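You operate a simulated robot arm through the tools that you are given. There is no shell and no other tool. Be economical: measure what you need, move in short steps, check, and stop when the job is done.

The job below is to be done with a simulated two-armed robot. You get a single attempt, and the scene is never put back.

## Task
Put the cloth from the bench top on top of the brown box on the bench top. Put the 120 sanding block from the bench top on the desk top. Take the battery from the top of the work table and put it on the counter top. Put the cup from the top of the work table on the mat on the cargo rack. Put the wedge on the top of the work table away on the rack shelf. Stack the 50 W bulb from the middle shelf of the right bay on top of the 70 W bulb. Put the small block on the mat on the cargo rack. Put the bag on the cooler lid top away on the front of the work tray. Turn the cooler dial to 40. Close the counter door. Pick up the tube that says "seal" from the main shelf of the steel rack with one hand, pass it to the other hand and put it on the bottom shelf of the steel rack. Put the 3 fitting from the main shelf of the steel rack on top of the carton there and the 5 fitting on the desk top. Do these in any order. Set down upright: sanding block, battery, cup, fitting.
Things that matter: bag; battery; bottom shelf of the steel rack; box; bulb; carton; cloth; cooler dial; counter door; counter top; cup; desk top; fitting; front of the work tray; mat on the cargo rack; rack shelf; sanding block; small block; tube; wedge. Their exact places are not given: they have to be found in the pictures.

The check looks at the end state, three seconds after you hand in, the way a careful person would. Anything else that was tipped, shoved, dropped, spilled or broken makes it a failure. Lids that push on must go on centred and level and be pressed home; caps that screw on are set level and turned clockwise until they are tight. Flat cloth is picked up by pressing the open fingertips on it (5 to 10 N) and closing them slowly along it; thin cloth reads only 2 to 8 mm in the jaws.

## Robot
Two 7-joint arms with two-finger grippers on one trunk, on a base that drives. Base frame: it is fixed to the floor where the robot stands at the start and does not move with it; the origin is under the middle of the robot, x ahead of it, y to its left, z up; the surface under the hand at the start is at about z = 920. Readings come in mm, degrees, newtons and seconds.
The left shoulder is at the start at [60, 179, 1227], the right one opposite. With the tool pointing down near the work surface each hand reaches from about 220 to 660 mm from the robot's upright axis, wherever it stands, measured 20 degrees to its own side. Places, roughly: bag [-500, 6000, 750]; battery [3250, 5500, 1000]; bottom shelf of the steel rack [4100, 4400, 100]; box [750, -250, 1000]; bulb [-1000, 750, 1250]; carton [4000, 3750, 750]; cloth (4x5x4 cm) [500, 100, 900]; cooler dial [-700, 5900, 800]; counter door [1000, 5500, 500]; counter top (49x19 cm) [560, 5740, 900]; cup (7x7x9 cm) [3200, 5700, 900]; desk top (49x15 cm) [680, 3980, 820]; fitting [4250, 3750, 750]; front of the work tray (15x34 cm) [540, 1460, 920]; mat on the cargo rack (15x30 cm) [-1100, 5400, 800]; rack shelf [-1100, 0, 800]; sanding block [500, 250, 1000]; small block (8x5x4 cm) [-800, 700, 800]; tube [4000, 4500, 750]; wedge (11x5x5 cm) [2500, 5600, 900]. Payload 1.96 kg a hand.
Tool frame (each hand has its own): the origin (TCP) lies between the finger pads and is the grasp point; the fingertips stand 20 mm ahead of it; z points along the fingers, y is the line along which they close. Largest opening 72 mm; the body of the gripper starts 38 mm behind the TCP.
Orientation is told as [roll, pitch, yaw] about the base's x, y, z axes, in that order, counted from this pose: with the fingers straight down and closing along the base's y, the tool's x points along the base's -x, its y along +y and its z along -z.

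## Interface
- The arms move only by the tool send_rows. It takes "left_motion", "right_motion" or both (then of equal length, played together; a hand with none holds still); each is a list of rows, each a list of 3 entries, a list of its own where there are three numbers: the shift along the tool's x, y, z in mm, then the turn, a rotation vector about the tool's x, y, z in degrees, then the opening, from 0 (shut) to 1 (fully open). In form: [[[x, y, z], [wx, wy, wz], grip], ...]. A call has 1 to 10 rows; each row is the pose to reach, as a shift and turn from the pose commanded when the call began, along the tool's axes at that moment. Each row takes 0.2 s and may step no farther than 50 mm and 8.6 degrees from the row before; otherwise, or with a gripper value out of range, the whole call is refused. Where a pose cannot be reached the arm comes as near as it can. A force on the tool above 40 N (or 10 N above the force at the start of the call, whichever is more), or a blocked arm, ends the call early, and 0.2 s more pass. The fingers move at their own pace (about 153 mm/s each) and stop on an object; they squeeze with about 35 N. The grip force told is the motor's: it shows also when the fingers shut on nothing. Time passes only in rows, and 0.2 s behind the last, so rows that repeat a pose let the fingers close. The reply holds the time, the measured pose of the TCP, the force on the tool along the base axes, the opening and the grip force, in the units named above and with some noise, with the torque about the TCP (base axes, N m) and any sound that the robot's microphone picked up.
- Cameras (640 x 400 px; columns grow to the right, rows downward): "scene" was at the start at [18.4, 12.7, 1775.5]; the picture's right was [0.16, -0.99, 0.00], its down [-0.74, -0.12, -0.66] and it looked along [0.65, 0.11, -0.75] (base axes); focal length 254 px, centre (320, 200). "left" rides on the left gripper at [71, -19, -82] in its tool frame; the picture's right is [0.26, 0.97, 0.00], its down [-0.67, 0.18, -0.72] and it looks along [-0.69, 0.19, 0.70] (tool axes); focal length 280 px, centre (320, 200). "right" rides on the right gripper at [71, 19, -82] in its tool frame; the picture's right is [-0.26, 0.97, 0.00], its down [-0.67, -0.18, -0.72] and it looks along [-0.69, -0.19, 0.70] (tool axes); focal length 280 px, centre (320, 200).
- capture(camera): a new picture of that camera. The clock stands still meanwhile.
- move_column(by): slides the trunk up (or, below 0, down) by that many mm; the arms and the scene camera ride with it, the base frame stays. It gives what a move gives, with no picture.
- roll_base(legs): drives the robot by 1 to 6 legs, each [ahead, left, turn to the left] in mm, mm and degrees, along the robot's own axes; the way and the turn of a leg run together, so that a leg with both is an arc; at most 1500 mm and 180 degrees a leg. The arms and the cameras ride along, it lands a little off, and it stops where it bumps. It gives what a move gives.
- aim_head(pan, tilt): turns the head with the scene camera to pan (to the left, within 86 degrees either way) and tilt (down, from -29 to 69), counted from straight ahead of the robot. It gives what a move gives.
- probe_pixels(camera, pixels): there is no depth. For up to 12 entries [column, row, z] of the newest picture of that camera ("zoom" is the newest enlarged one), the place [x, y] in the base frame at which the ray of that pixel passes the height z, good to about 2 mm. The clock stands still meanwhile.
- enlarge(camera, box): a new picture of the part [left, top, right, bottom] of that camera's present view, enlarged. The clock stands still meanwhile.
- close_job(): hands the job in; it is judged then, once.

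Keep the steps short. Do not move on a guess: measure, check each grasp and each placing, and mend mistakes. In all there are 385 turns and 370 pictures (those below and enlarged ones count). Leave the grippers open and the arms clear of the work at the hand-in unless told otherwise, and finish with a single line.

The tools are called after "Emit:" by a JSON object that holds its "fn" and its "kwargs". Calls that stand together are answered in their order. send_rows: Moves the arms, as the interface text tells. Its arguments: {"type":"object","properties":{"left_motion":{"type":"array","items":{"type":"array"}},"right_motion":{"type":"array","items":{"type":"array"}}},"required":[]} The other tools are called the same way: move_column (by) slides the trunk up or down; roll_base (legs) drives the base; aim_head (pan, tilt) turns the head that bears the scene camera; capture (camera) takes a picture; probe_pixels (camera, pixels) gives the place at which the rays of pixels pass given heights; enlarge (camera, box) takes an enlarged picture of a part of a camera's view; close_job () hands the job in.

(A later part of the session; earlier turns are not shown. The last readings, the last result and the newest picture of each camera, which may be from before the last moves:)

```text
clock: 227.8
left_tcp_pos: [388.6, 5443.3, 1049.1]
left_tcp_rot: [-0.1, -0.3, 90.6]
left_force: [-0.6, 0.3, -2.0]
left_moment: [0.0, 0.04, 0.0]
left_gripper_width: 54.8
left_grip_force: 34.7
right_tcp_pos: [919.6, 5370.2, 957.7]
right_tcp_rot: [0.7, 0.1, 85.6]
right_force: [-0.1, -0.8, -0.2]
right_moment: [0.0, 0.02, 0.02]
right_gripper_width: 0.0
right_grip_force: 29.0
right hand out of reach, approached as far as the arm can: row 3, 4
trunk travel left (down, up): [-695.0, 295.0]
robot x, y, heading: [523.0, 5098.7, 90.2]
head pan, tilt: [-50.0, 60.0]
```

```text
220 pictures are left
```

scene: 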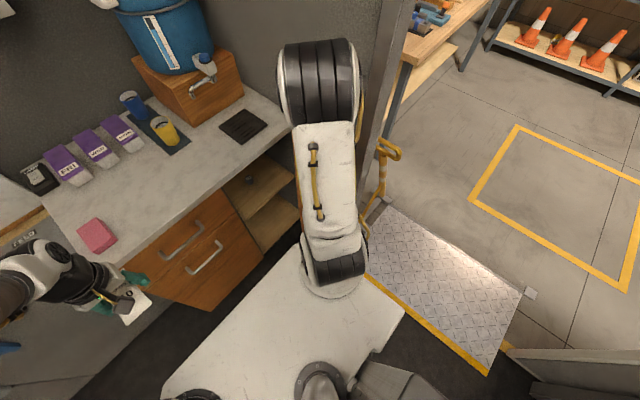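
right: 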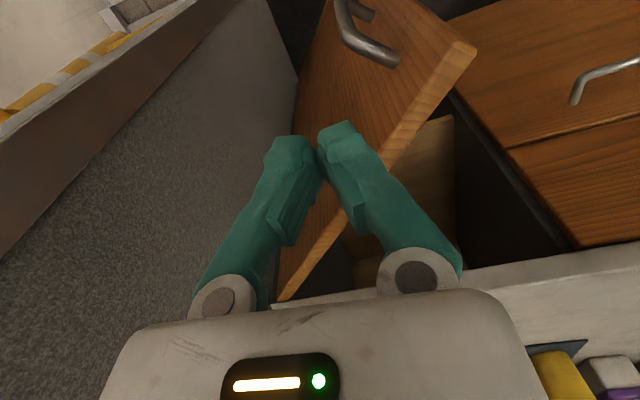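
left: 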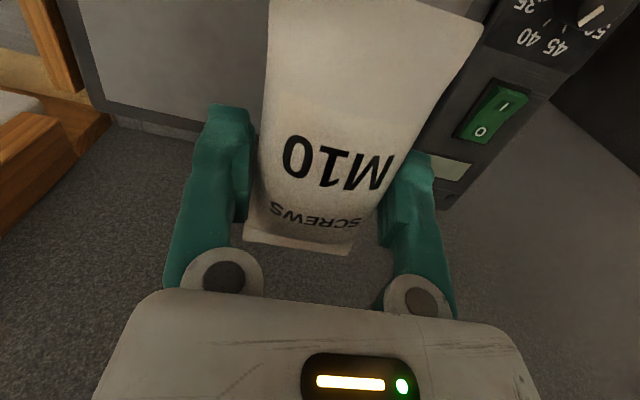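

The hand is outside the door. Lower 130 to TCP 828.

Emit:
{"fn": "send_rows", "kwargs": {"right_motion": [[[0, 0, 40], [0, 0, 0], 0], [[0, 0, 80], [0, 0, 0], 0], [[0, 0, 115], [0, 0, 0], 0], [[0, 0, 130], [0, 0, 0], 0]]}}

Emit:
{"fn": "capture", "kwargs": {"camera": "right"}}

```text
clock: 228.8
left_tcp_pos: [387.1, 5443.3, 1048.9]
left_tcp_rot: [0.0, -0.2, 90.6]
left_force: [0.1, 0.5, -1.8]
left_moment: [0.0, 0.02, 0.02]
left_gripper_width: 54.6
left_grip_force: 34.6
right_tcp_pos: [917.2, 5369.8, 828.2]
right_tcp_rot: [0.5, 0.0, 85.6]
right_force: [-1.3, 0.2, -0.5]
right_moment: [-0.01, 0.01, 0.0]
right_gripper_width: 0.2
right_grip_force: 29.3
trunk travel left (down, up): [-695.0, 295.0]
robot x, y, heading: [523.9, 5098.8, 90.6]
head pan, tilt: [-50.0, 60.0]
```

```text
219 pictures are left
```

right: 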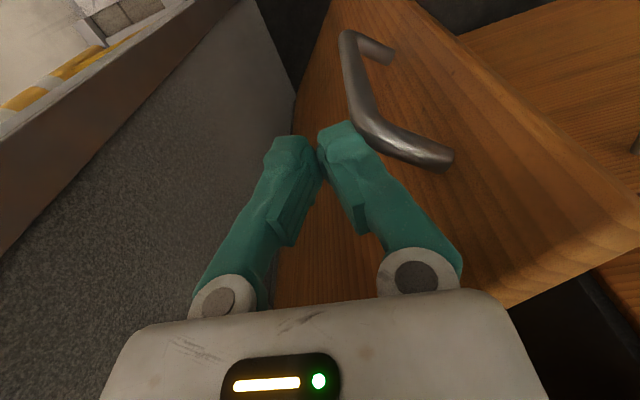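

Fingers are just outside the handle. Push along the arc about the hinge, first half.

Emit:
{"fn": "send_rows", "kwargs": {"right_motion": [[[-19, 36.6, 0], [0, 0, 0], 0], [[-42.7, 70.5, 0], [0, 0, 0], 0], [[-70.5, 100.7, 0], [0, 0, 0], 0], [[-103, 127.3, 0], [0, 0, 0], 0]]}}

Emit:
{"fn": "capture", "kwargs": {"camera": "right"}}

```text
clock: 229.8
left_tcp_pos: [386.4, 5443.8, 1049.1]
left_tcp_rot: [-0.1, -0.4, 90.7]
left_force: [0.8, -0.1, -2.1]
left_moment: [-0.03, -0.02, 0.02]
left_gripper_width: 54.5
left_grip_force: 34.7
right_tcp_pos: [796.5, 5484.4, 829.4]
right_tcp_rot: [0.5, 0.1, 85.5]
right_force: [-0.8, -0.2, 0.1]
right_moment: [-0.03, 0.0, 0.0]
right_gripper_width: 0.2
right_grip_force: 29.5
trunk travel left (down, up): [-695.0, 295.0]
robot x, y, heading: [522.0, 5098.3, 90.4]
head pan, tilt: [-50.0, 60.0]
```

```text
218 pictures are left
```

right: 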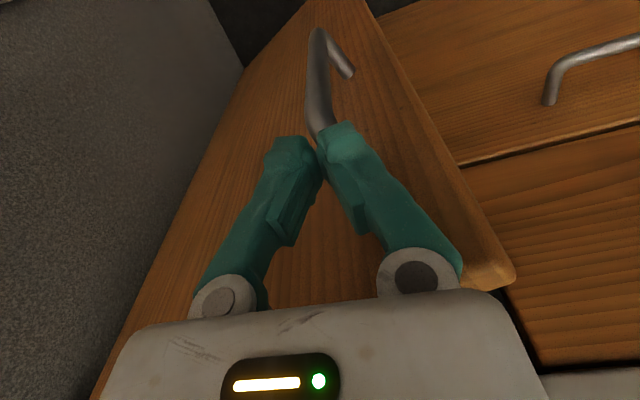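

Emit:
{"fn": "send_rows", "kwargs": {"right_motion": [[[-34.5, 20.7, 0], [0, 0, 0], 0], [[-67.5, 35.3, 0], [0, 0, 0], 0], [[-91, 42, 0], [0, 0, 0], 0], [[-108, 45, 0], [0, 0, 0], 0]]}}

Emit:
{"fn": "capture", "kwargs": {"camera": "right"}}

```text
clock: 230.7
left_tcp_pos: [388.5, 5441.5, 1048.2]
left_tcp_rot: [-0.1, -0.3, 90.7]
left_force: [0.6, 1.1, -1.5]
left_moment: [0.0, 0.01, -0.01]
left_gripper_width: 54.6
left_grip_force: 35.6
right_tcp_pos: [763.9, 5582.3, 829.4]
right_tcp_rot: [0.4, 0.8, 85.6]
right_force: [-1.0, -4.2, -0.3]
right_moment: [0.25, 0.0, 0.01]
right_gripper_width: 0.1
right_grip_force: 30.0
trunk travel left (down, up): [-695.0, 295.0]
robot x, y, heading: [523.9, 5096.5, 90.4]
head pan, tilt: [-50.0, 60.0]
stopped in row 4 (right hand): the force on the tool passed its limit at 46 N (the readings are from after the stop); the commanded pose is now the measured one
```

```text
217 pictures are left
```

right: 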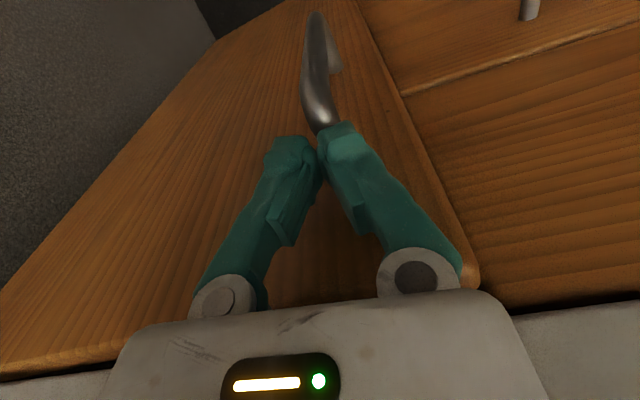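

The door met its stop. Back off and raise to check that it's flush.

Emit:
{"fn": "send_rows", "kwargs": {"right_motion": [[[40, 0, 0], [0, 0, 0], 0], [[80, 0, -20], [0, 0, 0], 0], [[110, 0, -60], [0, 0, 0], 0.5], [[130, 0, -105], [0, 0, 0], 1], [[140, 0, -150], [0, 0, 0], 1]]}}

Emit:
{"fn": "capture", "kwargs": {"camera": "right"}}

```text
clock: 231.9
left_tcp_pos: [387.2, 5442.5, 1049.0]
left_tcp_rot: [-0.2, -0.5, 90.5]
left_force: [0.0, -0.1, -0.9]
left_moment: [0.06, -0.02, 0.0]
left_gripper_width: 54.1
left_grip_force: 35.1
right_tcp_pos: [753.5, 5447.0, 980.6]
right_tcp_rot: [0.4, 0.6, 85.6]
right_force: [0.1, 0.6, 0.8]
right_moment: [0.04, -0.02, 0.02]
right_gripper_width: 72.2
right_grip_force: 0.0
trunk travel left (down, up): [-695.0, 295.0]
robot x, y, heading: [519.9, 5099.6, 90.4]
head pan, tilt: [-50.0, 60.0]
```

```text
216 pictures are left
```

right: 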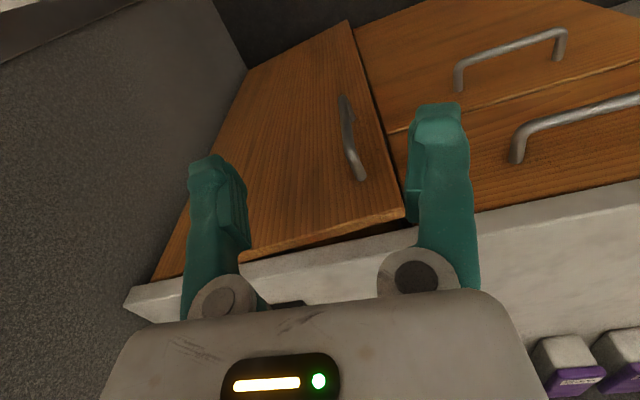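

The door is still slightly ajar (the gripper body likely met the counter slab). I'll tilt the hand 45° so the fingertips lead, and push lower.

Emit:
{"fn": "send_rows", "kwargs": {"right_motion": [[[15, 0, 10], [0, -8.4, 0], 0.5], [[25, 0, 30], [0, -16.8, 0], 0], [[30, 0, 60], [0, -25.2, 0], 0], [[35, 0, 90], [0, -33.6, 0], 0], [[35, 0, 120], [0, -42, 0], 0], [[35, 0, 150], [0, -46, 0], 0], [[35, 0, 185], [0, -46, 0], 0]]}}

Emit:
{"fn": "capture", "kwargs": {"camera": "right"}}

```text
clock: 233.5
left_tcp_pos: [388.1, 5444.5, 1048.8]
left_tcp_rot: [-0.1, -0.3, 90.6]
left_force: [0.1, 0.9, -1.0]
left_moment: [0.02, -0.03, -0.04]
left_gripper_width: 54.3
left_grip_force: 34.9
right_tcp_pos: [748.4, 5410.3, 795.1]
right_tcp_rot: [0.7, -45.3, 85.0]
right_force: [0.1, -0.3, -0.4]
right_moment: [-0.03, -0.01, 0.02]
right_gripper_width: 0.0
right_grip_force: 29.4
right hand out of reach, approached as far as the arm can: row 2, 3, 4, 5, 6
trunk travel left (down, up): [-695.0, 295.0]
robot x, y, heading: [524.2, 5098.2, 90.2]
head pan, tilt: [-50.0, 60.0]
```

```text
215 pictures are left
```

right: 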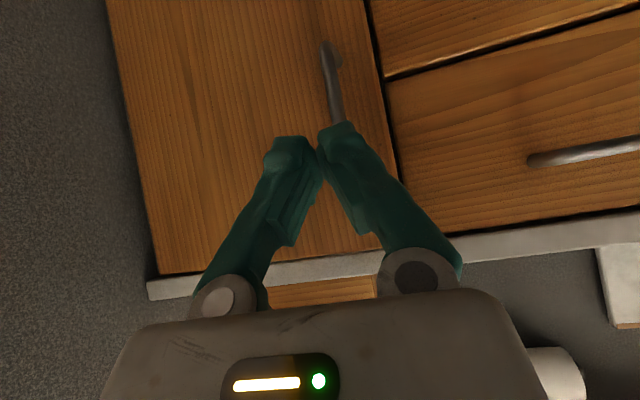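

Push forward until stopped.

Emit:
{"fn": "send_rows", "kwargs": {"right_motion": [[[-28, 0, 28], [0, 0, 0], 0], [[-56, 0, 57], [0, 0, 0], 0], [[-80, 0, 82], [0, 0, 0], 0], [[-98, 0, 100], [0, 0, 0], 0], [[-110, 0, 112], [0, 0, 0], 0], [[-120, 0, 122], [0, 0, 0], 0], [[-130, 0, 132], [0, 0, 0], 0], [[-140, 0, 142], [0, 0, 0], 0]]}}

Emit:
{"fn": "capture", "kwargs": {"camera": "right"}}

```text
clock: 235.0
left_tcp_pos: [387.4, 5439.6, 1050.1]
left_tcp_rot: [-0.1, -0.4, 90.4]
left_force: [-0.2, 0.1, -1.2]
left_moment: [0.02, 0.0, -0.02]
left_gripper_width: 54.4
left_grip_force: 35.2
right_tcp_pos: [763.2, 5571.7, 790.2]
right_tcp_rot: [0.7, -43.8, 84.8]
right_force: [4.5, -27.4, 14.9]
right_moment: [0.09, 0.07, 0.15]
right_gripper_width: 0.0
right_grip_force: 29.5
trunk travel left (down, up): [-695.0, 295.0]
robot x, y, heading: [521.7, 5097.5, 90.2]
head pan, tilt: [-50.0, 60.0]
stopped in row 7 (right hand): the force on the tool passed its limit at 51 N (the readings are from after the stop); the commanded pose is now the measured one
```

```text
214 pictures are left
```

right: 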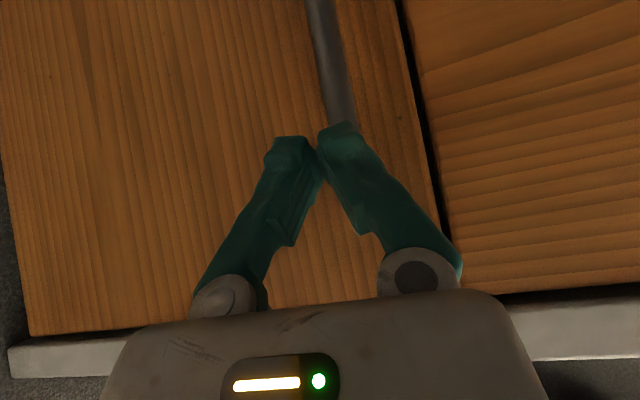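

Back off and check.

Emit:
{"fn": "send_rows", "kwargs": {"right_motion": [[[28, 0, -28], [0, 0, 0], 0], [[56, 0, -57], [0, 0, 0], 0], [[70, 0, -100], [0, 8.4, 0], 0.5], [[60, 0, -140], [0, 16.8, 0], 1], [[50, 0, -180], [0, 25.2, 0], 1], [[35, 0, -215], [0, 33.6, 0], 1], [[15, 0, -245], [0, 42, 0], 1]]}}

Emit:
{"fn": "capture", "kwargs": {"camera": "right"}}

```text
clock: 236.6
left_tcp_pos: [387.5, 5442.1, 1048.9]
left_tcp_rot: [-0.1, -0.3, 90.5]
left_force: [0.6, -0.6, -1.2]
left_moment: [0.02, -0.02, 0.0]
left_gripper_width: 54.3
left_grip_force: 34.6
right_tcp_pos: [751.1, 5394.3, 957.7]
right_tcp_rot: [0.7, -1.9, 85.5]
right_force: [-0.2, -1.0, 0.7]
right_moment: [0.02, -0.03, 0.03]
right_gripper_width: 72.1
right_grip_force: 0.2
right hand out of reach, approached as far as the arm can: row 5, 6
trunk travel left (down, up): [-695.0, 295.0]
robot x, y, heading: [521.7, 5096.6, 90.6]
head pan, tilt: [-50.0, 60.0]
```

```text
213 pictures are left
```

right: 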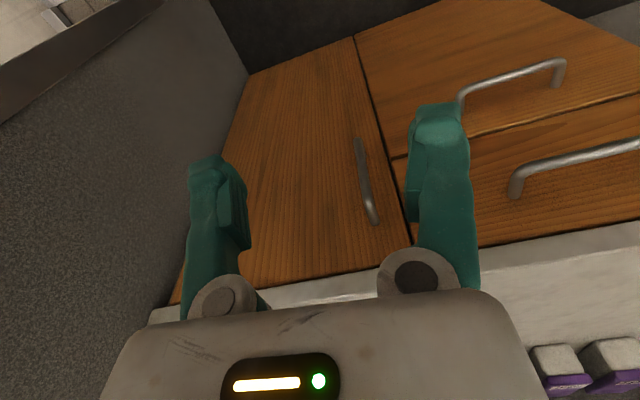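

Door closed flush. Now toward the work table: back up 300 and turn right 90 to look through the passage.

Emit:
{"fn": "roll_base", "kwargs": {"legs": [[-320, 0, 0], [0, 0, -90]]}}

Emit:
{"fn": "aim_head", "kwargs": {"pan": 5, "tilt": 25}}

Emit:
{"fn": "capture", "kwargs": {"camera": "scene"}}

```text
clock: 242.6
left_tcp_pos: [870.0, 4914.1, 1048.7]
left_tcp_rot: [-0.1, -0.2, 0.6]
left_force: [0.5, -0.2, -0.3]
left_moment: [-0.02, -0.01, 0.01]
left_gripper_width: 53.9
left_grip_force: 35.0
right_tcp_pos: [823.2, 4551.0, 956.9]
right_tcp_rot: [0.7, -2.1, -4.3]
right_force: [1.1, 0.1, -0.2]
right_moment: [0.0, -0.01, 0.0]
right_gripper_width: 71.9
right_grip_force: 0.0
trunk travel left (down, up): [-695.0, 295.0]
robot x, y, heading: [521.0, 4780.6, 0.5]
head pan, tilt: [-50.0, 60.0]
```

```text
clock: 243.8
left_tcp_pos: [867.7, 4915.5, 1049.0]
left_tcp_rot: [-0.1, -0.3, 0.6]
left_force: [0.5, -0.4, -0.5]
left_moment: [-0.02, 0.0, -0.02]
left_gripper_width: 54.1
left_grip_force: 35.1
right_tcp_pos: [822.6, 4551.8, 956.4]
right_tcp_rot: [0.6, -2.0, -4.3]
right_force: [0.5, 0.5, -0.7]
right_moment: [0.01, -0.01, 0.0]
right_gripper_width: 71.8
right_grip_force: 0.0
trunk travel left (down, up): [-695.0, 295.0]
robot x, y, heading: [523.8, 4782.2, 0.7]
head pan, tilt: [5.0, 25.0]
```

```text
212 pictures are left
```

scene: 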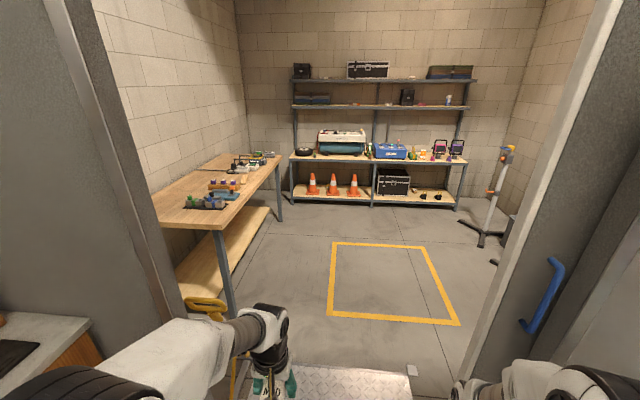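

Drive ahead 1400 through the passage.

Emit:
{"fn": "roll_base", "kwargs": {"legs": [[1400, 0, -0.5]]}}

Emit:
{"fn": "aim_head", "kwargs": {"pan": 45, "tilt": 35}}

Emit:
{"fn": "capture", "kwargs": {"camera": "scene"}}

```text
clock: 250.8
left_tcp_pos: [2273.9, 4903.3, 1048.2]
left_tcp_rot: [-0.2, -0.3, -0.7]
left_force: [-0.3, 0.3, -2.0]
left_moment: [-0.03, 0.03, -0.01]
left_gripper_width: 54.0
left_grip_force: 35.4
right_tcp_pos: [2219.9, 4541.2, 955.5]
right_tcp_rot: [0.5, -2.0, -5.6]
right_force: [0.9, 0.5, 0.1]
right_moment: [-0.02, -0.02, -0.02]
right_gripper_width: 72.1
right_grip_force: 0.2
trunk travel left (down, up): [-695.0, 295.0]
robot x, y, heading: [1923.9, 4775.2, -0.6]
head pan, tilt: [5.0, 25.0]
```

```text
clock: 251.9
left_tcp_pos: [2275.4, 4901.9, 1048.2]
left_tcp_rot: [-0.1, -0.3, -0.6]
left_force: [0.9, 0.7, -1.5]
left_moment: [0.01, 0.01, 0.01]
left_gripper_width: 53.9
left_grip_force: 35.3
right_tcp_pos: [2220.1, 4540.7, 956.0]
right_tcp_rot: [0.6, -2.0, -5.7]
right_force: [-0.2, 0.3, -1.0]
right_moment: [0.01, 0.0, 0.01]
right_gripper_width: 72.0
right_grip_force: 0.0
trunk travel left (down, up): [-695.0, 295.0]
robot x, y, heading: [1925.8, 4776.1, -1.0]
head pan, tilt: [45.0, 35.0]
```

```text
211 pictures are left
```

scene: 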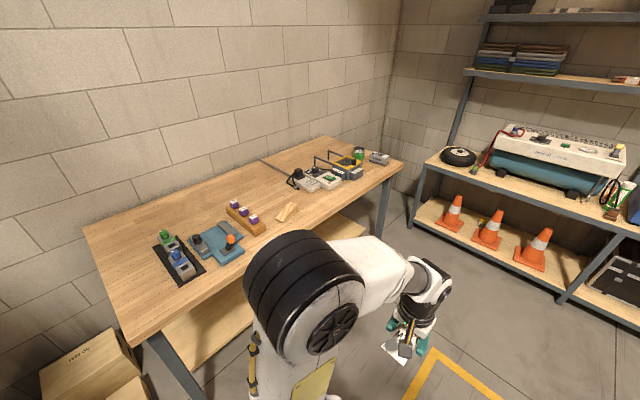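

Move ahead 850 and turn left to face the table.

Emit:
{"fn": "roll_base", "kwargs": {"legs": [[850, 0, 1], [0, 0, 90]]}}

Emit:
{"fn": "aim_head", "kwargs": {"pan": 0, "tilt": 35}}

Emit:
{"fn": "capture", "kwargs": {"camera": "scene"}}

Emit:
{"fn": "enlarge", "kwargs": {"camera": "scene", "box": [200, 130, 520, 330]}}

```text
clock: 260.2
left_tcp_pos: [2646.0, 5117.1, 1048.7]
left_tcp_rot: [-0.1, -0.3, 90.1]
left_force: [0.1, 0.6, -2.2]
left_moment: [0.01, -0.03, 0.03]
left_gripper_width: 53.8
left_grip_force: 35.4
right_tcp_pos: [3009.0, 5067.2, 955.6]
right_tcp_rot: [0.6, -2.0, 85.2]
right_force: [0.0, -0.3, 0.8]
right_moment: [0.0, -0.03, 0.01]
right_gripper_width: 71.8
right_grip_force: 0.2
trunk travel left (down, up): [-695.0, 295.0]
robot x, y, heading: [2776.9, 4767.5, 89.9]
head pan, tilt: [45.0, 35.0]
```

```text
clock: 261.3
left_tcp_pos: [2645.9, 5117.4, 1048.4]
left_tcp_rot: [-0.1, -0.3, 90.1]
left_force: [-0.1, -0.3, -1.7]
left_moment: [0.02, 0.0, 0.0]
left_gripper_width: 53.7
left_grip_force: 34.7
right_tcp_pos: [3008.2, 5068.2, 956.0]
right_tcp_rot: [0.5, -2.0, 85.0]
right_force: [0.4, -0.4, -0.4]
right_moment: [-0.03, 0.0, -0.01]
right_gripper_width: 72.1
right_grip_force: 0.1
trunk travel left (down, up): [-695.0, 295.0]
robot x, y, heading: [2778.8, 4770.5, 89.9]
head pan, tilt: [0.0, 35.0]
```

```text
210 pictures are left
```

scene: 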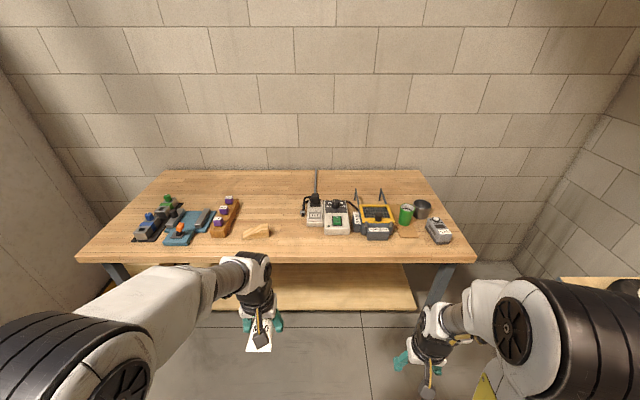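

```text
2.00 times, centred on (360, 230) of scene
```

zoom: 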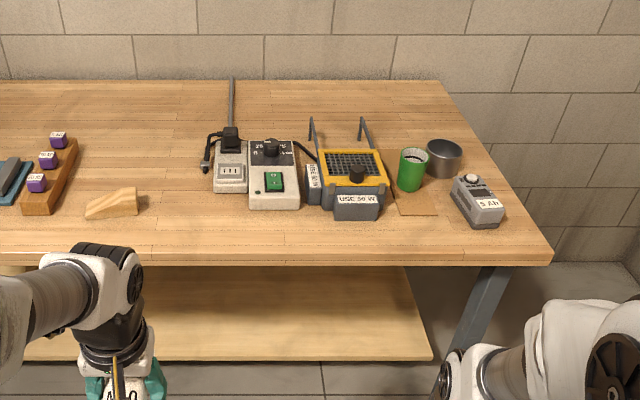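

Emit:
{"fn": "enlarge", "kwargs": {"camera": "scene", "box": [385, 190, 465, 250]}}

Emit:
{"fn": "probe_pixels", "kwargs": {"camera": "scene", "pixels": [[438, 243, 920], [451, 240, 920], [406, 225, 920], [427, 218, 920], [242, 237, 920], [270, 237, 920], [475, 262, 920], [240, 259, 920]]}}

```text
6.67 times, centred on (425, 220) of scene
```

zoom: 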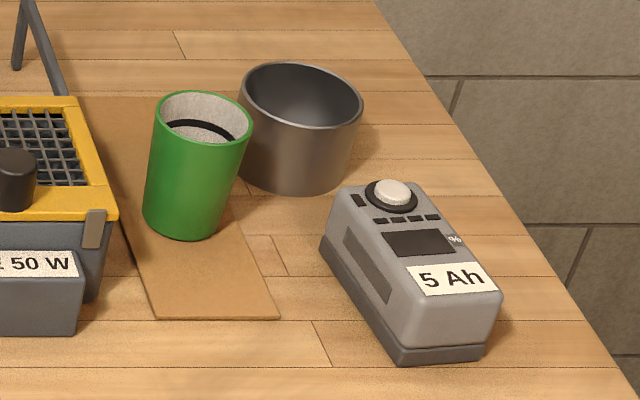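

```text
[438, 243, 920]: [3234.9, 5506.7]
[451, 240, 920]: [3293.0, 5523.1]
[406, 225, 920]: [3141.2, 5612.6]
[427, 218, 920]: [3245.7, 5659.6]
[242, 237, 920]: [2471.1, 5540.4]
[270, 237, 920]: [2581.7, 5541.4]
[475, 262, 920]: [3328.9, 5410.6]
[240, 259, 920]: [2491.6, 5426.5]
```

Emit:
{"fn": "probe_pixels", "kwargs": {"camera": "zoom", "pixels": [[403, 365, 920], [487, 355, 920], [320, 243, 920], [404, 345, 935], [497, 297, 980], [392, 315, 980], [328, 212, 980], [415, 195, 980], [170, 237, 920], [205, 240, 920], [290, 193, 920], [155, 318, 920]]}}

```text
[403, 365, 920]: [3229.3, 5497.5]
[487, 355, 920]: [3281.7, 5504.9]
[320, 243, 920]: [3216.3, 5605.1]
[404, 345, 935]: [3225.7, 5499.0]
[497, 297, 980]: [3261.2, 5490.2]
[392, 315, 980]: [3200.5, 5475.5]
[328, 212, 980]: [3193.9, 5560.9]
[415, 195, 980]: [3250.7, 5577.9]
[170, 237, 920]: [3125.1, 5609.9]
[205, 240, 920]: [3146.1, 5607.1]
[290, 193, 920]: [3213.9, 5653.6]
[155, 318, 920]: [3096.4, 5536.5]
```

Battery base centre ≈(3249,5555), axis turned ~7°, width ~54. Raise the trunk 130, drive right 293 and ahead 290.

Emit:
{"fn": "move_column", "kwargs": {"by": 130}}

Emit:
{"fn": "roll_base", "kwargs": {"legs": [[0, -293, 0], [290, 0, 0]]}}

Emit:
{"fn": "capture", "kwargs": {"camera": "right"}}

```text
clock: 262.9
left_tcp_pos: [2647.0, 5118.3, 1177.9]
left_tcp_rot: [-0.1, -0.3, 90.0]
left_force: [-0.6, 0.1, -0.8]
left_moment: [0.0, 0.01, -0.01]
left_gripper_width: 53.9
left_grip_force: 35.0
right_tcp_pos: [3009.0, 5068.2, 1086.0]
right_tcp_rot: [0.6, -1.9, 85.1]
right_force: [-0.2, 0.0, -0.8]
right_moment: [0.0, 0.01, -0.02]
right_gripper_width: 71.8
right_grip_force: 0.0
trunk travel left (down, up): [-825.0, 165.0]
robot x, y, heading: [2780.2, 4770.9, 90.2]
head pan, tilt: [0.0, 35.0]
```

```text
clock: 266.5
left_tcp_pos: [2941.9, 5408.2, 1179.6]
left_tcp_rot: [-0.1, -0.3, 90.1]
left_force: [0.7, -0.2, -1.2]
left_moment: [0.01, 0.02, 0.0]
left_gripper_width: 54.2
left_grip_force: 35.1
right_tcp_pos: [3304.4, 5356.9, 1086.3]
right_tcp_rot: [0.6, -2.0, 85.1]
right_force: [-0.1, 0.2, -0.2]
right_moment: [-0.02, 0.01, -0.01]
right_gripper_width: 72.0
right_grip_force: 0.1
trunk travel left (down, up): [-825.0, 165.0]
robot x, y, heading: [3071.9, 5062.0, 90.0]
head pan, tilt: [0.0, 35.0]
```

```text
207 pictures are left
```

right: 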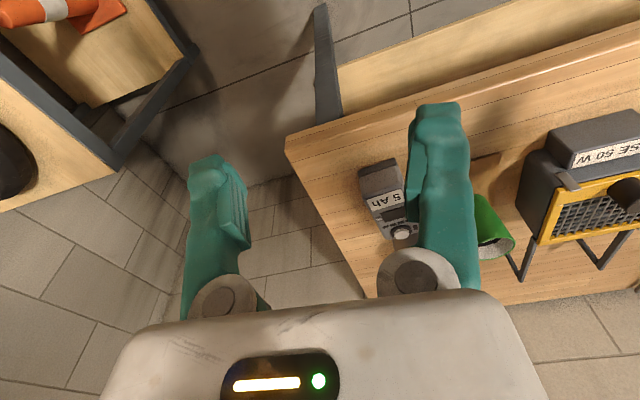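

Emit:
{"fn": "send_rows", "kwargs": {"right_motion": [[[-37, 14, 0], [0, 0.4, -2.4], 1], [[-75, 28, 0], [0, 0.8, -4.8], 1], [[-112, 42, 0], [0, 1.2, -7.2], 1], [[-150, 57, 0], [0, 1.6, -9.6], 1], [[-187, 72, 0], [0, 2, -12], 1], [[-187, 72, 25], [0, 2, -12], 1]]}}

Emit:
{"fn": "capture", "kwargs": {"camera": "right"}}

```text
clock: 267.9
left_tcp_pos: [2942.2, 5409.2, 1178.5]
left_tcp_rot: [0.1, -0.4, 90.2]
left_force: [0.1, 0.3, -1.1]
left_moment: [0.03, 0.01, 0.01]
left_gripper_width: 53.8
left_grip_force: 34.7
right_tcp_pos: [3248.9, 5551.5, 1068.9]
right_tcp_rot: [0.3, -0.1, 97.1]
right_force: [-0.1, -0.1, -0.2]
right_moment: [0.0, -0.03, -0.04]
right_gripper_width: 72.0
right_grip_force: 0.2
trunk travel left (down, up): [-825.0, 165.0]
robot x, y, heading: [3075.4, 5066.1, 90.1]
head pan, tilt: [0.0, 35.0]
```

```text
206 pictures are left
```

right: 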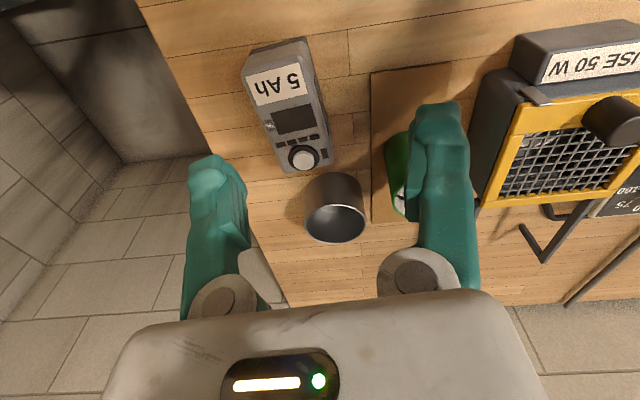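

Emit:
{"fn": "enlarge", "kwargs": {"camera": "right", "box": [200, 20, 392, 140]}}

```text
3.33 times, centred on (296, 80) of right
```

zoom: 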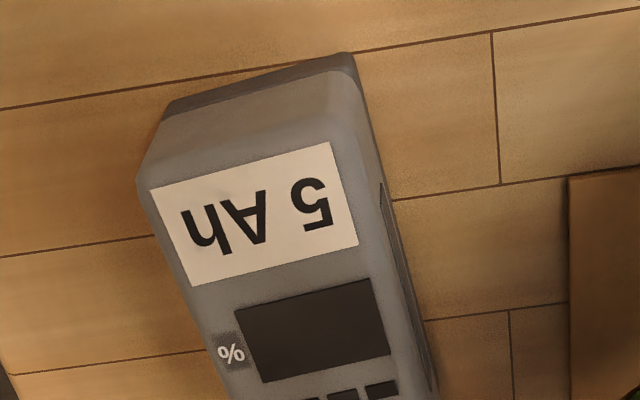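

Emit:
{"fn": "probe_pixels", "kwargs": {"camera": "zoom", "pixels": [[172, 103, 921], [355, 55, 921], [438, 392, 921], [150, 188, 970], [330, 143, 970], [150, 188, 985], [330, 143, 985], [438, 392, 940]]}}

Emit:
{"fn": "probe_pixels", "kwargs": {"camera": "right", "pixels": [[288, 172, 975], [331, 160, 921], [303, 158, 985]]}}

```text
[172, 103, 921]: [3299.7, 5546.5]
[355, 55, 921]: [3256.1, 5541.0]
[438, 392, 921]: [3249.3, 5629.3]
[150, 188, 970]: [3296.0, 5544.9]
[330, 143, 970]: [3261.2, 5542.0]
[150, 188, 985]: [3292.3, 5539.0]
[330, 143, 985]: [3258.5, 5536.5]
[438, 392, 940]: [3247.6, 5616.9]
```

```text
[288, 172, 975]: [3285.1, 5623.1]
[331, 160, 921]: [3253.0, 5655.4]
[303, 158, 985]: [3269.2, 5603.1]
```

The table is evidently lower (~875). Battery then ≈(3276,5615), yaw ~5°. Move above and look again.

Emit:
{"fn": "send_rows", "kwargs": {"right_motion": [[[-30, -15, 10], [0, 0, 1], 1], [[-62, -20, 30], [0, 0, 2], 1], [[-62, -20, 60], [0, 0, 2], 1]]}}

Emit:
{"fn": "capture", "kwargs": {"camera": "right"}}

Emit:
{"fn": "aim_head", "kwargs": {"pan": -15, "tilt": 48}}

Emit:
{"fn": "enlarge", "kwargs": {"camera": "scene", "box": [240, 100, 480, 250]}}

```text
clock: 268.7
left_tcp_pos: [2942.1, 5408.1, 1178.6]
left_tcp_rot: [-0.1, -0.2, 90.1]
left_force: [0.5, -1.2, -1.7]
left_moment: [0.03, 0.04, 0.0]
left_gripper_width: 53.8
left_grip_force: 35.2
right_tcp_pos: [3260.4, 5615.4, 1009.3]
right_tcp_rot: [0.5, -0.1, 95.2]
right_force: [0.7, 0.2, -0.7]
right_moment: [0.02, 0.0, 0.0]
right_gripper_width: 71.8
right_grip_force: 0.1
trunk travel left (down, up): [-825.0, 165.0]
robot x, y, heading: [3071.9, 5062.2, 89.9]
head pan, tilt: [0.0, 35.0]
```

```text
204 pictures are left
```

right: 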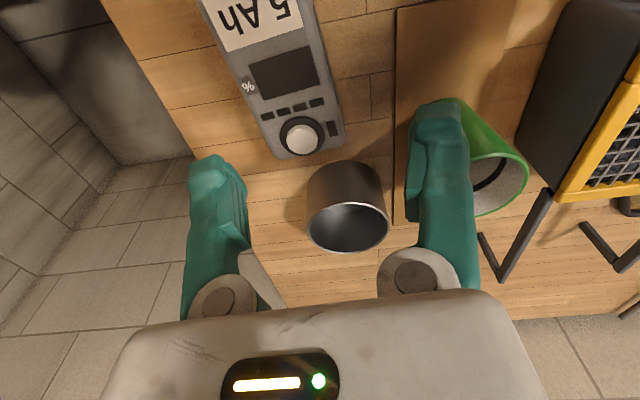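

```text
clock: 269.5
left_tcp_pos: [2942.1, 5408.2, 1179.0]
left_tcp_rot: [-0.1, -0.2, 90.1]
left_force: [-0.5, -1.0, -1.8]
left_moment: [0.01, -0.01, -0.01]
left_gripper_width: 53.6
left_grip_force: 35.0
right_tcp_pos: [3260.9, 5615.9, 1008.9]
right_tcp_rot: [0.4, -0.1, 95.1]
right_force: [0.1, 0.9, 0.4]
right_moment: [-0.01, 0.0, -0.03]
right_gripper_width: 71.9
right_grip_force: 0.0
trunk travel left (down, up): [-825.0, 165.0]
robot x, y, heading: [3073.4, 5062.1, 89.8]
head pan, tilt: [-15.0, 48.0]
```

```text
2.67 times, centred on (360, 175) of scene
```

zoom: 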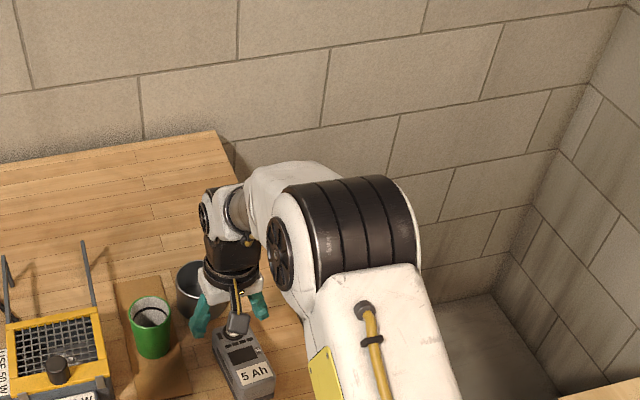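

Emit:
{"fn": "probe_pixels", "kwargs": {"camera": "right", "pixels": [[302, 138, 985], [302, 138, 960], [302, 138, 940], [302, 138, 920], [349, 230, 930], [345, 145, 900], [396, 10, 875]]}}

```text
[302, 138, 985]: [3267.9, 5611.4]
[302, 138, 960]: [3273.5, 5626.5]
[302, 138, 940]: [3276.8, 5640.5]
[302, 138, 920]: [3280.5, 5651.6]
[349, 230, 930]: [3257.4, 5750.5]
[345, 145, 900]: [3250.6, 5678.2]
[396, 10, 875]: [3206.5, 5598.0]
```

Battery ≈ x 3278, y 5555–5668, table ≈880. Shift to (3278,5602) and lower 55.

Emit:
{"fn": "send_rows", "kwargs": {"right_motion": [[[12, -17, 20], [0, 0, 0], 1], [[12, -17, 55], [0, 0, 0], 1]]}}

Emit:
{"fn": "capture", "kwargs": {"camera": "right"}}

```text
clock: 270.1
left_tcp_pos: [2941.8, 5409.3, 1178.3]
left_tcp_rot: [-0.1, -0.2, 90.1]
left_force: [-0.7, 1.3, -1.5]
left_moment: [-0.01, 0.0, 0.0]
left_gripper_width: 53.7
left_grip_force: 35.6
right_tcp_pos: [3278.5, 5606.2, 954.9]
right_tcp_rot: [0.5, -0.1, 95.1]
right_force: [-0.1, 0.6, 0.1]
right_moment: [-0.02, -0.01, 0.0]
right_gripper_width: 72.1
right_grip_force: 0.0
trunk travel left (down, up): [-825.0, 165.0]
robot x, y, heading: [3074.8, 5057.0, 90.0]
head pan, tilt: [-15.0, 48.0]
```

```text
202 pictures are left
```

right: 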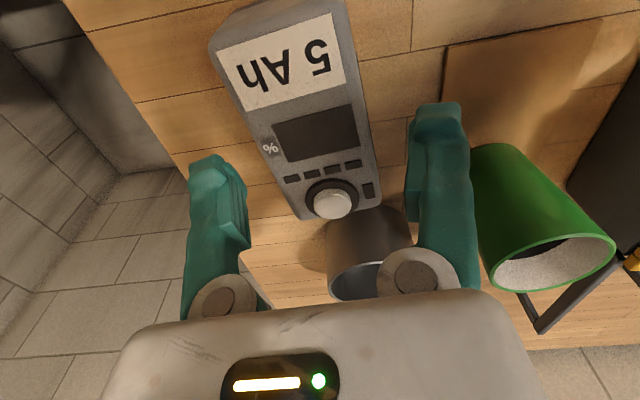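

Shift toward robot by 18 and lower 33 (TCP≈922).

Emit:
{"fn": "send_rows", "kwargs": {"right_motion": [[[18, 0, 5], [0, 0, 0], 1], [[18, 0, 20], [0, 0, 0], 1], [[18, 0, 33], [0, 0, 0], 1]]}}

Emit:
{"fn": "capture", "kwargs": {"camera": "right"}}

```text
clock: 270.9
left_tcp_pos: [2942.3, 5408.7, 1178.3]
left_tcp_rot: [0.0, -0.4, 90.1]
left_force: [-1.2, -0.3, -1.5]
left_moment: [0.02, -0.02, 0.0]
left_gripper_width: 53.8
left_grip_force: 34.9
right_tcp_pos: [3280.3, 5587.5, 920.9]
right_tcp_rot: [0.5, -0.2, 95.0]
right_force: [-0.6, -0.1, 0.2]
right_moment: [0.0, -0.01, -0.02]
right_gripper_width: 71.8
right_grip_force: 0.1
trunk travel left (down, up): [-825.0, 165.0]
robot x, y, heading: [3075.8, 5060.3, 89.9]
head pan, tilt: [-15.0, 48.0]
```

```text
201 pictures are left
```

right: 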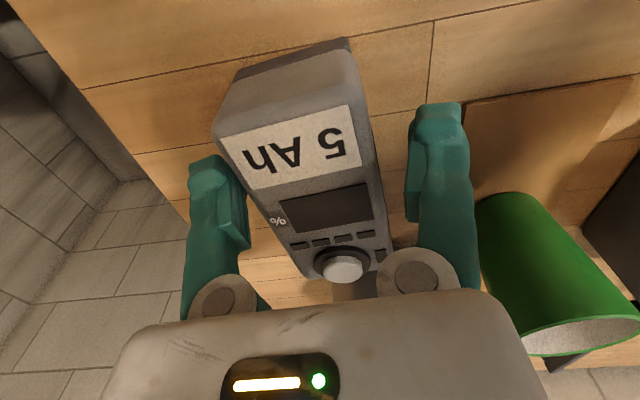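

Fingers straddle the battery. Close.

Emit:
{"fn": "send_rows", "kwargs": {"right_motion": [[[0, 0, 0], [0, 0, 0], 0.7], [[0, 0, 0], [0, 0, 0], 0.3], [[0, 0, 0], [0, 0, 0], 0], [[0, 0, 0], [0, 0, 0], 0]]}}

Emit:
{"fn": "send_rows", "kwargs": {"right_motion": [[[0, 0, -15], [0, 0, 0], 0], [[0, 0, -50], [0, 0, 0], 0], [[0, 0, -95], [0, 0, 0], 0], [[0, 0, -140], [0, 0, 0], 0]]}}

Emit:
{"fn": "capture", "kwargs": {"camera": "right"}}

```text
clock: 271.9
left_tcp_pos: [2942.0, 5408.1, 1178.3]
left_tcp_rot: [0.0, -0.3, 90.1]
left_force: [0.4, 0.7, -1.1]
left_moment: [-0.01, 0.01, -0.03]
left_gripper_width: 53.5
left_grip_force: 35.0
right_tcp_pos: [3279.3, 5588.4, 920.7]
right_tcp_rot: [0.4, -0.1, 95.1]
right_force: [1.7, 2.1, 3.8]
right_moment: [0.08, 0.05, -0.17]
right_gripper_width: 57.6
right_grip_force: 34.6
trunk travel left (down, up): [-825.0, 165.0]
robot x, y, heading: [3071.1, 5057.9, 89.8]
head pan, tilt: [-15.0, 48.0]
```

```text
clock: 272.9
left_tcp_pos: [2941.8, 5408.1, 1178.3]
left_tcp_rot: [-0.1, -0.4, 90.1]
left_force: [0.5, -0.6, -1.4]
left_moment: [0.01, 0.01, -0.02]
left_gripper_width: 53.7
left_grip_force: 35.0
right_tcp_pos: [3281.4, 5587.0, 1061.8]
right_tcp_rot: [0.5, -0.1, 95.1]
right_force: [0.7, 0.1, -4.3]
right_moment: [-0.1, -0.01, 0.02]
right_gripper_width: 57.6
right_grip_force: 35.1
trunk travel left (down, up): [-825.0, 165.0]
robot x, y, heading: [3074.8, 5058.8, 89.8]
head pan, tilt: [-15.0, 48.0]
```

```text
200 pictures are left
```

right: 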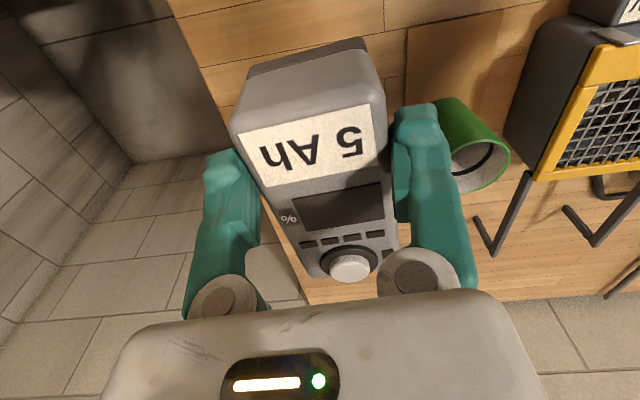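

Battery held. Retract the right hand toward the robot, back off, turn left 90 toward the passage.

Emit:
{"fn": "send_rows", "kwargs": {"right_motion": [[[45, 0, 0], [0, 0, 0], 0], [[90, 0, 0], [0, 0, 0], 0], [[135, 0, 0], [0, 0, 0], 0], [[175, 0, 0], [0, 0, 0], 0]]}}

Emit:
{"fn": "roll_base", "kwargs": {"legs": [[-285, 0, 0], [0, 0, 90], [1300, 0, 0], [1250, 0, 0]]}}

Emit:
{"fn": "aim_head", "kwargs": {"pan": -40, "tilt": 40}}

Emit:
{"fn": "capture", "kwargs": {"camera": "scene"}}

```text
clock: 273.9
left_tcp_pos: [2942.3, 5406.9, 1178.8]
left_tcp_rot: [0.0, -0.5, 90.1]
left_force: [-0.6, -1.0, -1.1]
left_moment: [0.05, 0.02, 0.0]
left_gripper_width: 53.4
left_grip_force: 35.1
right_tcp_pos: [3297.2, 5411.5, 1061.0]
right_tcp_rot: [0.4, -0.2, 95.1]
right_force: [0.3, 0.2, -4.6]
right_moment: [-0.1, -0.04, 0.01]
right_gripper_width: 57.4
right_grip_force: 35.1
trunk travel left (down, up): [-825.0, 165.0]
robot x, y, heading: [3072.5, 5059.0, 89.8]
head pan, tilt: [-15.0, 48.0]
```

```text
clock: 291.6
left_tcp_pos: [193.9, 4643.3, 1178.3]
left_tcp_rot: [0.0, -0.3, -179.6]
left_force: [-1.1, 0.2, -1.0]
left_moment: [0.0, -0.01, -0.02]
left_gripper_width: 53.3
left_grip_force: 34.4
right_tcp_pos: [186.3, 4996.6, 1061.0]
right_tcp_rot: [0.4, 0.0, -174.3]
right_force: [0.5, 0.2, -3.9]
right_moment: [0.02, -0.09, -0.01]
right_gripper_width: 57.4
right_grip_force: 35.0
trunk travel left (down, up): [-825.0, 165.0]
robot x, y, heading: [536.5, 4778.3, -179.8]
head pan, tilt: [-15.0, 48.0]
```

```text
clock: 292.5
left_tcp_pos: [195.1, 4642.3, 1178.3]
left_tcp_rot: [0.0, -0.2, -179.4]
left_force: [-0.6, 0.0, -2.3]
left_moment: [0.02, 0.01, -0.01]
left_gripper_width: 53.3
left_grip_force: 35.0
right_tcp_pos: [187.2, 4997.1, 1060.9]
right_tcp_rot: [0.4, 0.1, -174.3]
right_force: [0.5, -0.5, -3.7]
right_moment: [0.03, -0.12, -0.01]
right_gripper_width: 57.4
right_grip_force: 35.3
trunk travel left (down, up): [-825.0, 165.0]
robot x, y, heading: [539.0, 4779.4, -179.2]
head pan, tilt: [-40.0, 40.0]
```

```text
199 pictures are left
```

scene: 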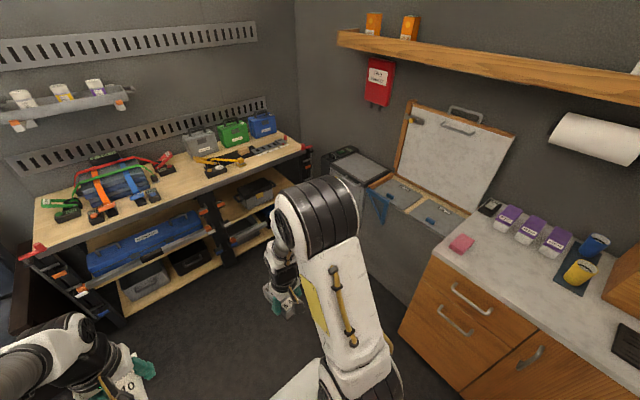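

Turn right to face the counter, strafe left 100, ahead 420.

Emit:
{"fn": "roll_base", "kwargs": {"legs": [[0, 0, -90], [0, 100, 0], [400, 0, 0]]}}

Emit:
{"fn": "aim_head", "kwargs": {"pan": -5, "tilt": 48}}

Emit:
{"fn": "capture", "kwargs": {"camera": "scene"}}

Emit:
{"fn": "capture", "kwargs": {"camera": "right"}}

```text
clock: 299.6
left_tcp_pos: [295.1, 5518.0, 1178.6]
left_tcp_rot: [0.0, -0.3, 91.2]
left_force: [-0.4, -0.1, -1.3]
left_moment: [0.03, 0.01, 0.0]
left_gripper_width: 53.2
left_grip_force: 35.4
right_tcp_pos: [649.8, 5531.0, 1062.1]
right_tcp_rot: [0.4, -0.1, 96.2]
right_force: [0.6, -0.6, -4.2]
right_moment: [-0.13, 0.01, 0.01]
right_gripper_width: 56.9
right_grip_force: 35.2
trunk travel left (down, up): [-825.0, 165.0]
robot x, y, heading: [435.5, 5172.7, 90.9]
head pan, tilt: [-40.0, 40.0]
```

```text
clock: 300.6
left_tcp_pos: [296.3, 5518.8, 1179.2]
left_tcp_rot: [0.0, -0.3, 91.3]
left_force: [-0.2, -0.5, -0.3]
left_moment: [0.0, 0.01, 0.0]
left_gripper_width: 53.2
left_grip_force: 35.1
right_tcp_pos: [649.7, 5531.3, 1062.0]
right_tcp_rot: [0.4, -0.1, 96.2]
right_force: [-0.2, 0.3, -5.0]
right_moment: [-0.15, -0.03, 0.0]
right_gripper_width: 57.2
right_grip_force: 35.0
trunk travel left (down, up): [-825.0, 165.0]
robot x, y, heading: [434.6, 5175.1, 91.1]
head pan, tilt: [-5.0, 48.0]
```

```text
198 pictures are left
```

scene: 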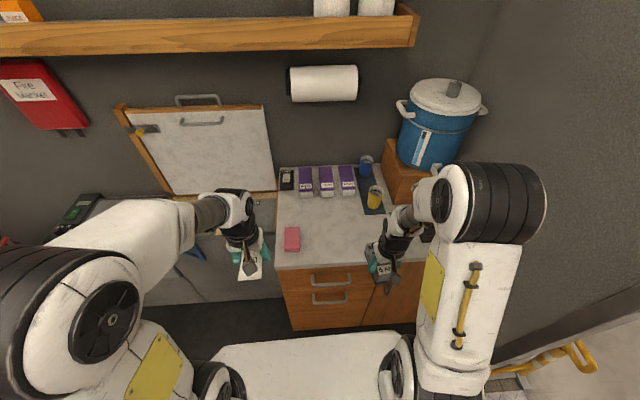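

```text
197 pictures are left
```

right: 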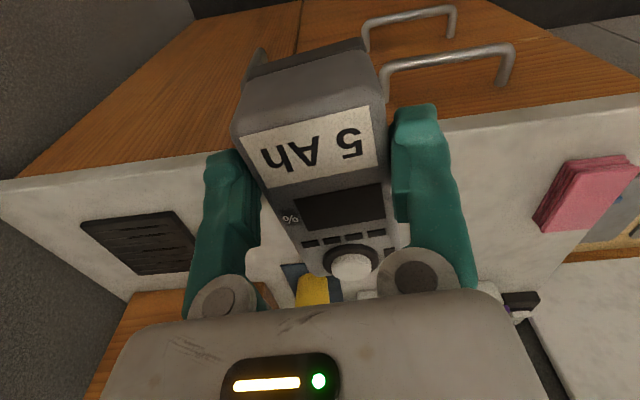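

Emit:
{"fn": "probe_pixels", "kwargs": {"camera": "scene", "pixels": [[276, 268, 880], [370, 267, 880], [340, 240, 880], [300, 240, 880], [345, 200, 880], [375, 213, 880], [340, 240, 900]]}}

Emit:
{"fn": "probe_pixels", "kwargs": {"camera": "right", "pixels": [[0, 190, 880], [480, 120, 880], [545, 215, 880], [600, 160, 880], [190, 245, 880]]}}

```text
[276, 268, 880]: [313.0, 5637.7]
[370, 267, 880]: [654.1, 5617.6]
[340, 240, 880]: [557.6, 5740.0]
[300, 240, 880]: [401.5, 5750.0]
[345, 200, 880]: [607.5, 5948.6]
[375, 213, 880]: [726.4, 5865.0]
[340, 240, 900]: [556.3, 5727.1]
```

```text
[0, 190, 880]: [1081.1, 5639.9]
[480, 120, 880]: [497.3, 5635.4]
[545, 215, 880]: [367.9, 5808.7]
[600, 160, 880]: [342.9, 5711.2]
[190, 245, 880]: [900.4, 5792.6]
```

Counter front y≈5635. Drive ahead 80, then extend to (560,5745).

Emit:
{"fn": "roll_base", "kwargs": {"legs": [[80, 0, -0.9]]}}

Emit:
{"fn": "send_rows", "kwargs": {"right_motion": [[[-28, 17, 0], [0, 0, 0.9], 0], [[-57, 33, 0], [0, 0, 1.8], 0], [[-85, 50, 0], [0, 0, 2.7], 0], [[-113, 66, 0], [0, 0, 3.6], 0], [[-142, 75, 10], [0, 0, 4.5], 0], [[-142, 75, 40], [0, 0, 4.5], 0]]}}

Emit:
{"fn": "capture", "kwargs": {"camera": "right"}}

Emit:
{"fn": "enlarge", "kwargs": {"camera": "scene", "box": [240, 160, 480, 310]}}

```text
clock: 301.7
left_tcp_pos: [300.5, 5599.7, 1180.1]
left_tcp_rot: [0.0, -0.1, 90.3]
left_force: [-0.7, -0.6, -1.0]
left_moment: [0.02, -0.01, 0.04]
left_gripper_width: 53.3
left_grip_force: 35.1
right_tcp_pos: [654.3, 5605.7, 1062.4]
right_tcp_rot: [0.4, -0.1, 95.3]
right_force: [0.5, 0.0, -4.6]
right_moment: [-0.11, -0.01, -0.01]
right_gripper_width: 57.4
right_grip_force: 35.2
trunk travel left (down, up): [-825.0, 165.0]
robot x, y, heading: [427.8, 5254.9, 90.3]
head pan, tilt: [-5.0, 48.0]
```

```text
clock: 303.1
left_tcp_pos: [300.1, 5603.0, 1178.8]
left_tcp_rot: [0.0, -0.3, 90.3]
left_force: [0.7, 0.5, -1.4]
left_moment: [0.02, -0.01, 0.01]
left_gripper_width: 53.1
left_grip_force: 35.1
right_tcp_pos: [567.3, 5744.5, 1022.1]
right_tcp_rot: [0.4, 0.0, 90.7]
right_force: [0.2, -0.7, -4.2]
right_moment: [-0.11, 0.01, 0.01]
right_gripper_width: 57.4
right_grip_force: 35.3
trunk travel left (down, up): [-825.0, 165.0]
robot x, y, heading: [433.3, 5254.3, 89.9]
head pan, tilt: [-5.0, 48.0]
```

```text
196 pictures are left
```

right: 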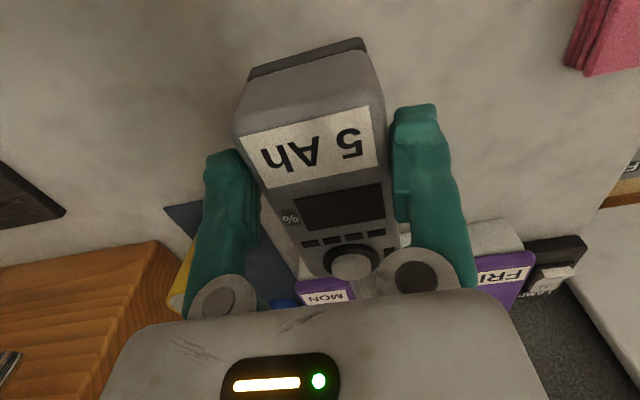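

```text
2.67 times, centred on (360, 235) of scene
```

zoom: 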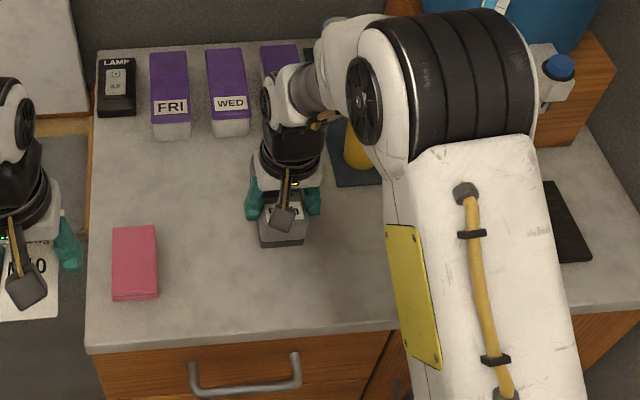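

Clear below. Lower 60, then slowly until contact.

Emit:
{"fn": "send_rows", "kwargs": {"right_motion": [[[0, 0, 30], [0, 0, 0], 0], [[0, 0, 60], [0, 0, 0], 0], [[0, 0, 72], [0, 0, 0], 0]]}}

Emit:
{"fn": "send_rows", "kwargs": {"right_motion": [[[0, 0, 4], [0, 0, 0], 0], [[0, 0, 8], [0, 0, 0], 0], [[0, 0, 12], [0, 0, 0], 0], [[0, 0, 16], [0, 0, 0], 0], [[0, 0, 20], [0, 0, 0], 0], [[0, 0, 24], [0, 0, 0], 0], [[0, 0, 28], [0, 0, 0], 0]]}}

```text
clock: 303.9
left_tcp_pos: [299.8, 5598.6, 1179.5]
left_tcp_rot: [-0.1, -0.3, 90.3]
left_force: [-1.0, -0.7, -1.4]
left_moment: [-0.01, 0.01, 0.01]
left_gripper_width: 53.0
left_grip_force: 35.1
right_tcp_pos: [567.1, 5744.2, 962.6]
right_tcp_rot: [0.3, -1.0, 90.7]
right_force: [-0.3, -4.1, 23.3]
right_moment: [-1.24, -0.06, -0.01]
right_gripper_width: 57.6
right_grip_force: 35.3
trunk travel left (down, up): [-825.0, 165.0]
robot x, y, heading: [430.7, 5252.8, 90.2]
head pan, tilt: [-5.0, 48.0]
stopped in row 3 (right hand): the force on the tool passed its limit at 45 N (the readings are from after the stop); the commanded pose is now the measured one
```

```text
clock: 304.2
left_tcp_pos: [299.2, 5598.3, 1179.3]
left_tcp_rot: [-0.1, -0.4, 90.3]
left_force: [-0.1, 0.4, -0.8]
left_moment: [0.01, -0.02, -0.02]
left_gripper_width: 53.3
left_grip_force: 35.4
right_tcp_pos: [564.8, 5745.9, 961.4]
right_tcp_rot: [0.3, -1.2, 90.7]
right_force: [-0.9, -6.9, 29.7]
right_moment: [-0.48, 0.03, 0.0]
right_gripper_width: 57.4
right_grip_force: 34.8
trunk travel left (down, up): [-825.0, 165.0]
robot x, y, heading: [434.3, 5254.9, 90.2]
head pan, tilt: [-5.0, 48.0]
stopped in row 1 (right hand): the force on the tool passed its limit at 43 N (the readings are from after the stop); the commanded pose is now the measured one
```

Contact at ~962. Relieve 1.5 mm, open wide, look.

Emit:
{"fn": "send_rows", "kwargs": {"right_motion": [[[0, 0, -2], [0, 0, 0], 0], [[0, 0, -2], [0, 0, 0], 0.9], [[0, 0, -2], [0, 0, 0], 1], [[0, 0, -2], [0, 0, 0], 1]]}}

Emit:
{"fn": "capture", "kwargs": {"camera": "right"}}

```text
clock: 305.2
left_tcp_pos: [300.2, 5601.4, 1179.1]
left_tcp_rot: [0.0, -0.2, 90.3]
left_force: [-0.3, -0.1, -0.7]
left_moment: [0.01, -0.01, 0.01]
left_gripper_width: 53.2
left_grip_force: 35.2
right_tcp_pos: [567.1, 5748.2, 958.6]
right_tcp_rot: [0.4, -1.1, 90.7]
right_force: [-0.3, -0.8, 0.9]
right_moment: [0.01, 0.02, 0.03]
right_gripper_width: 71.9
right_grip_force: 0.0
trunk travel left (down, up): [-825.0, 165.0]
robot x, y, heading: [431.7, 5252.9, 90.2]
head pan, tilt: [-5.0, 48.0]
```

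```text
194 pictures are left
```

right: 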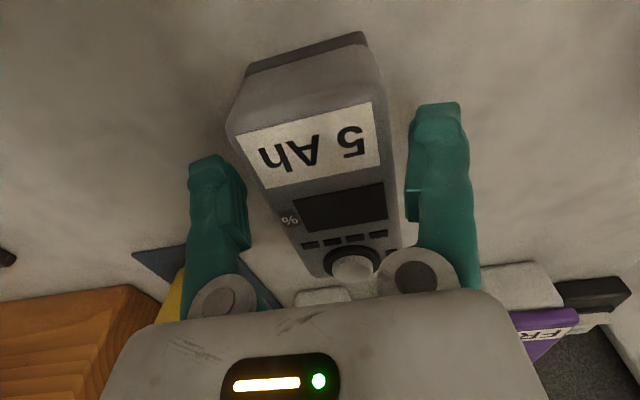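

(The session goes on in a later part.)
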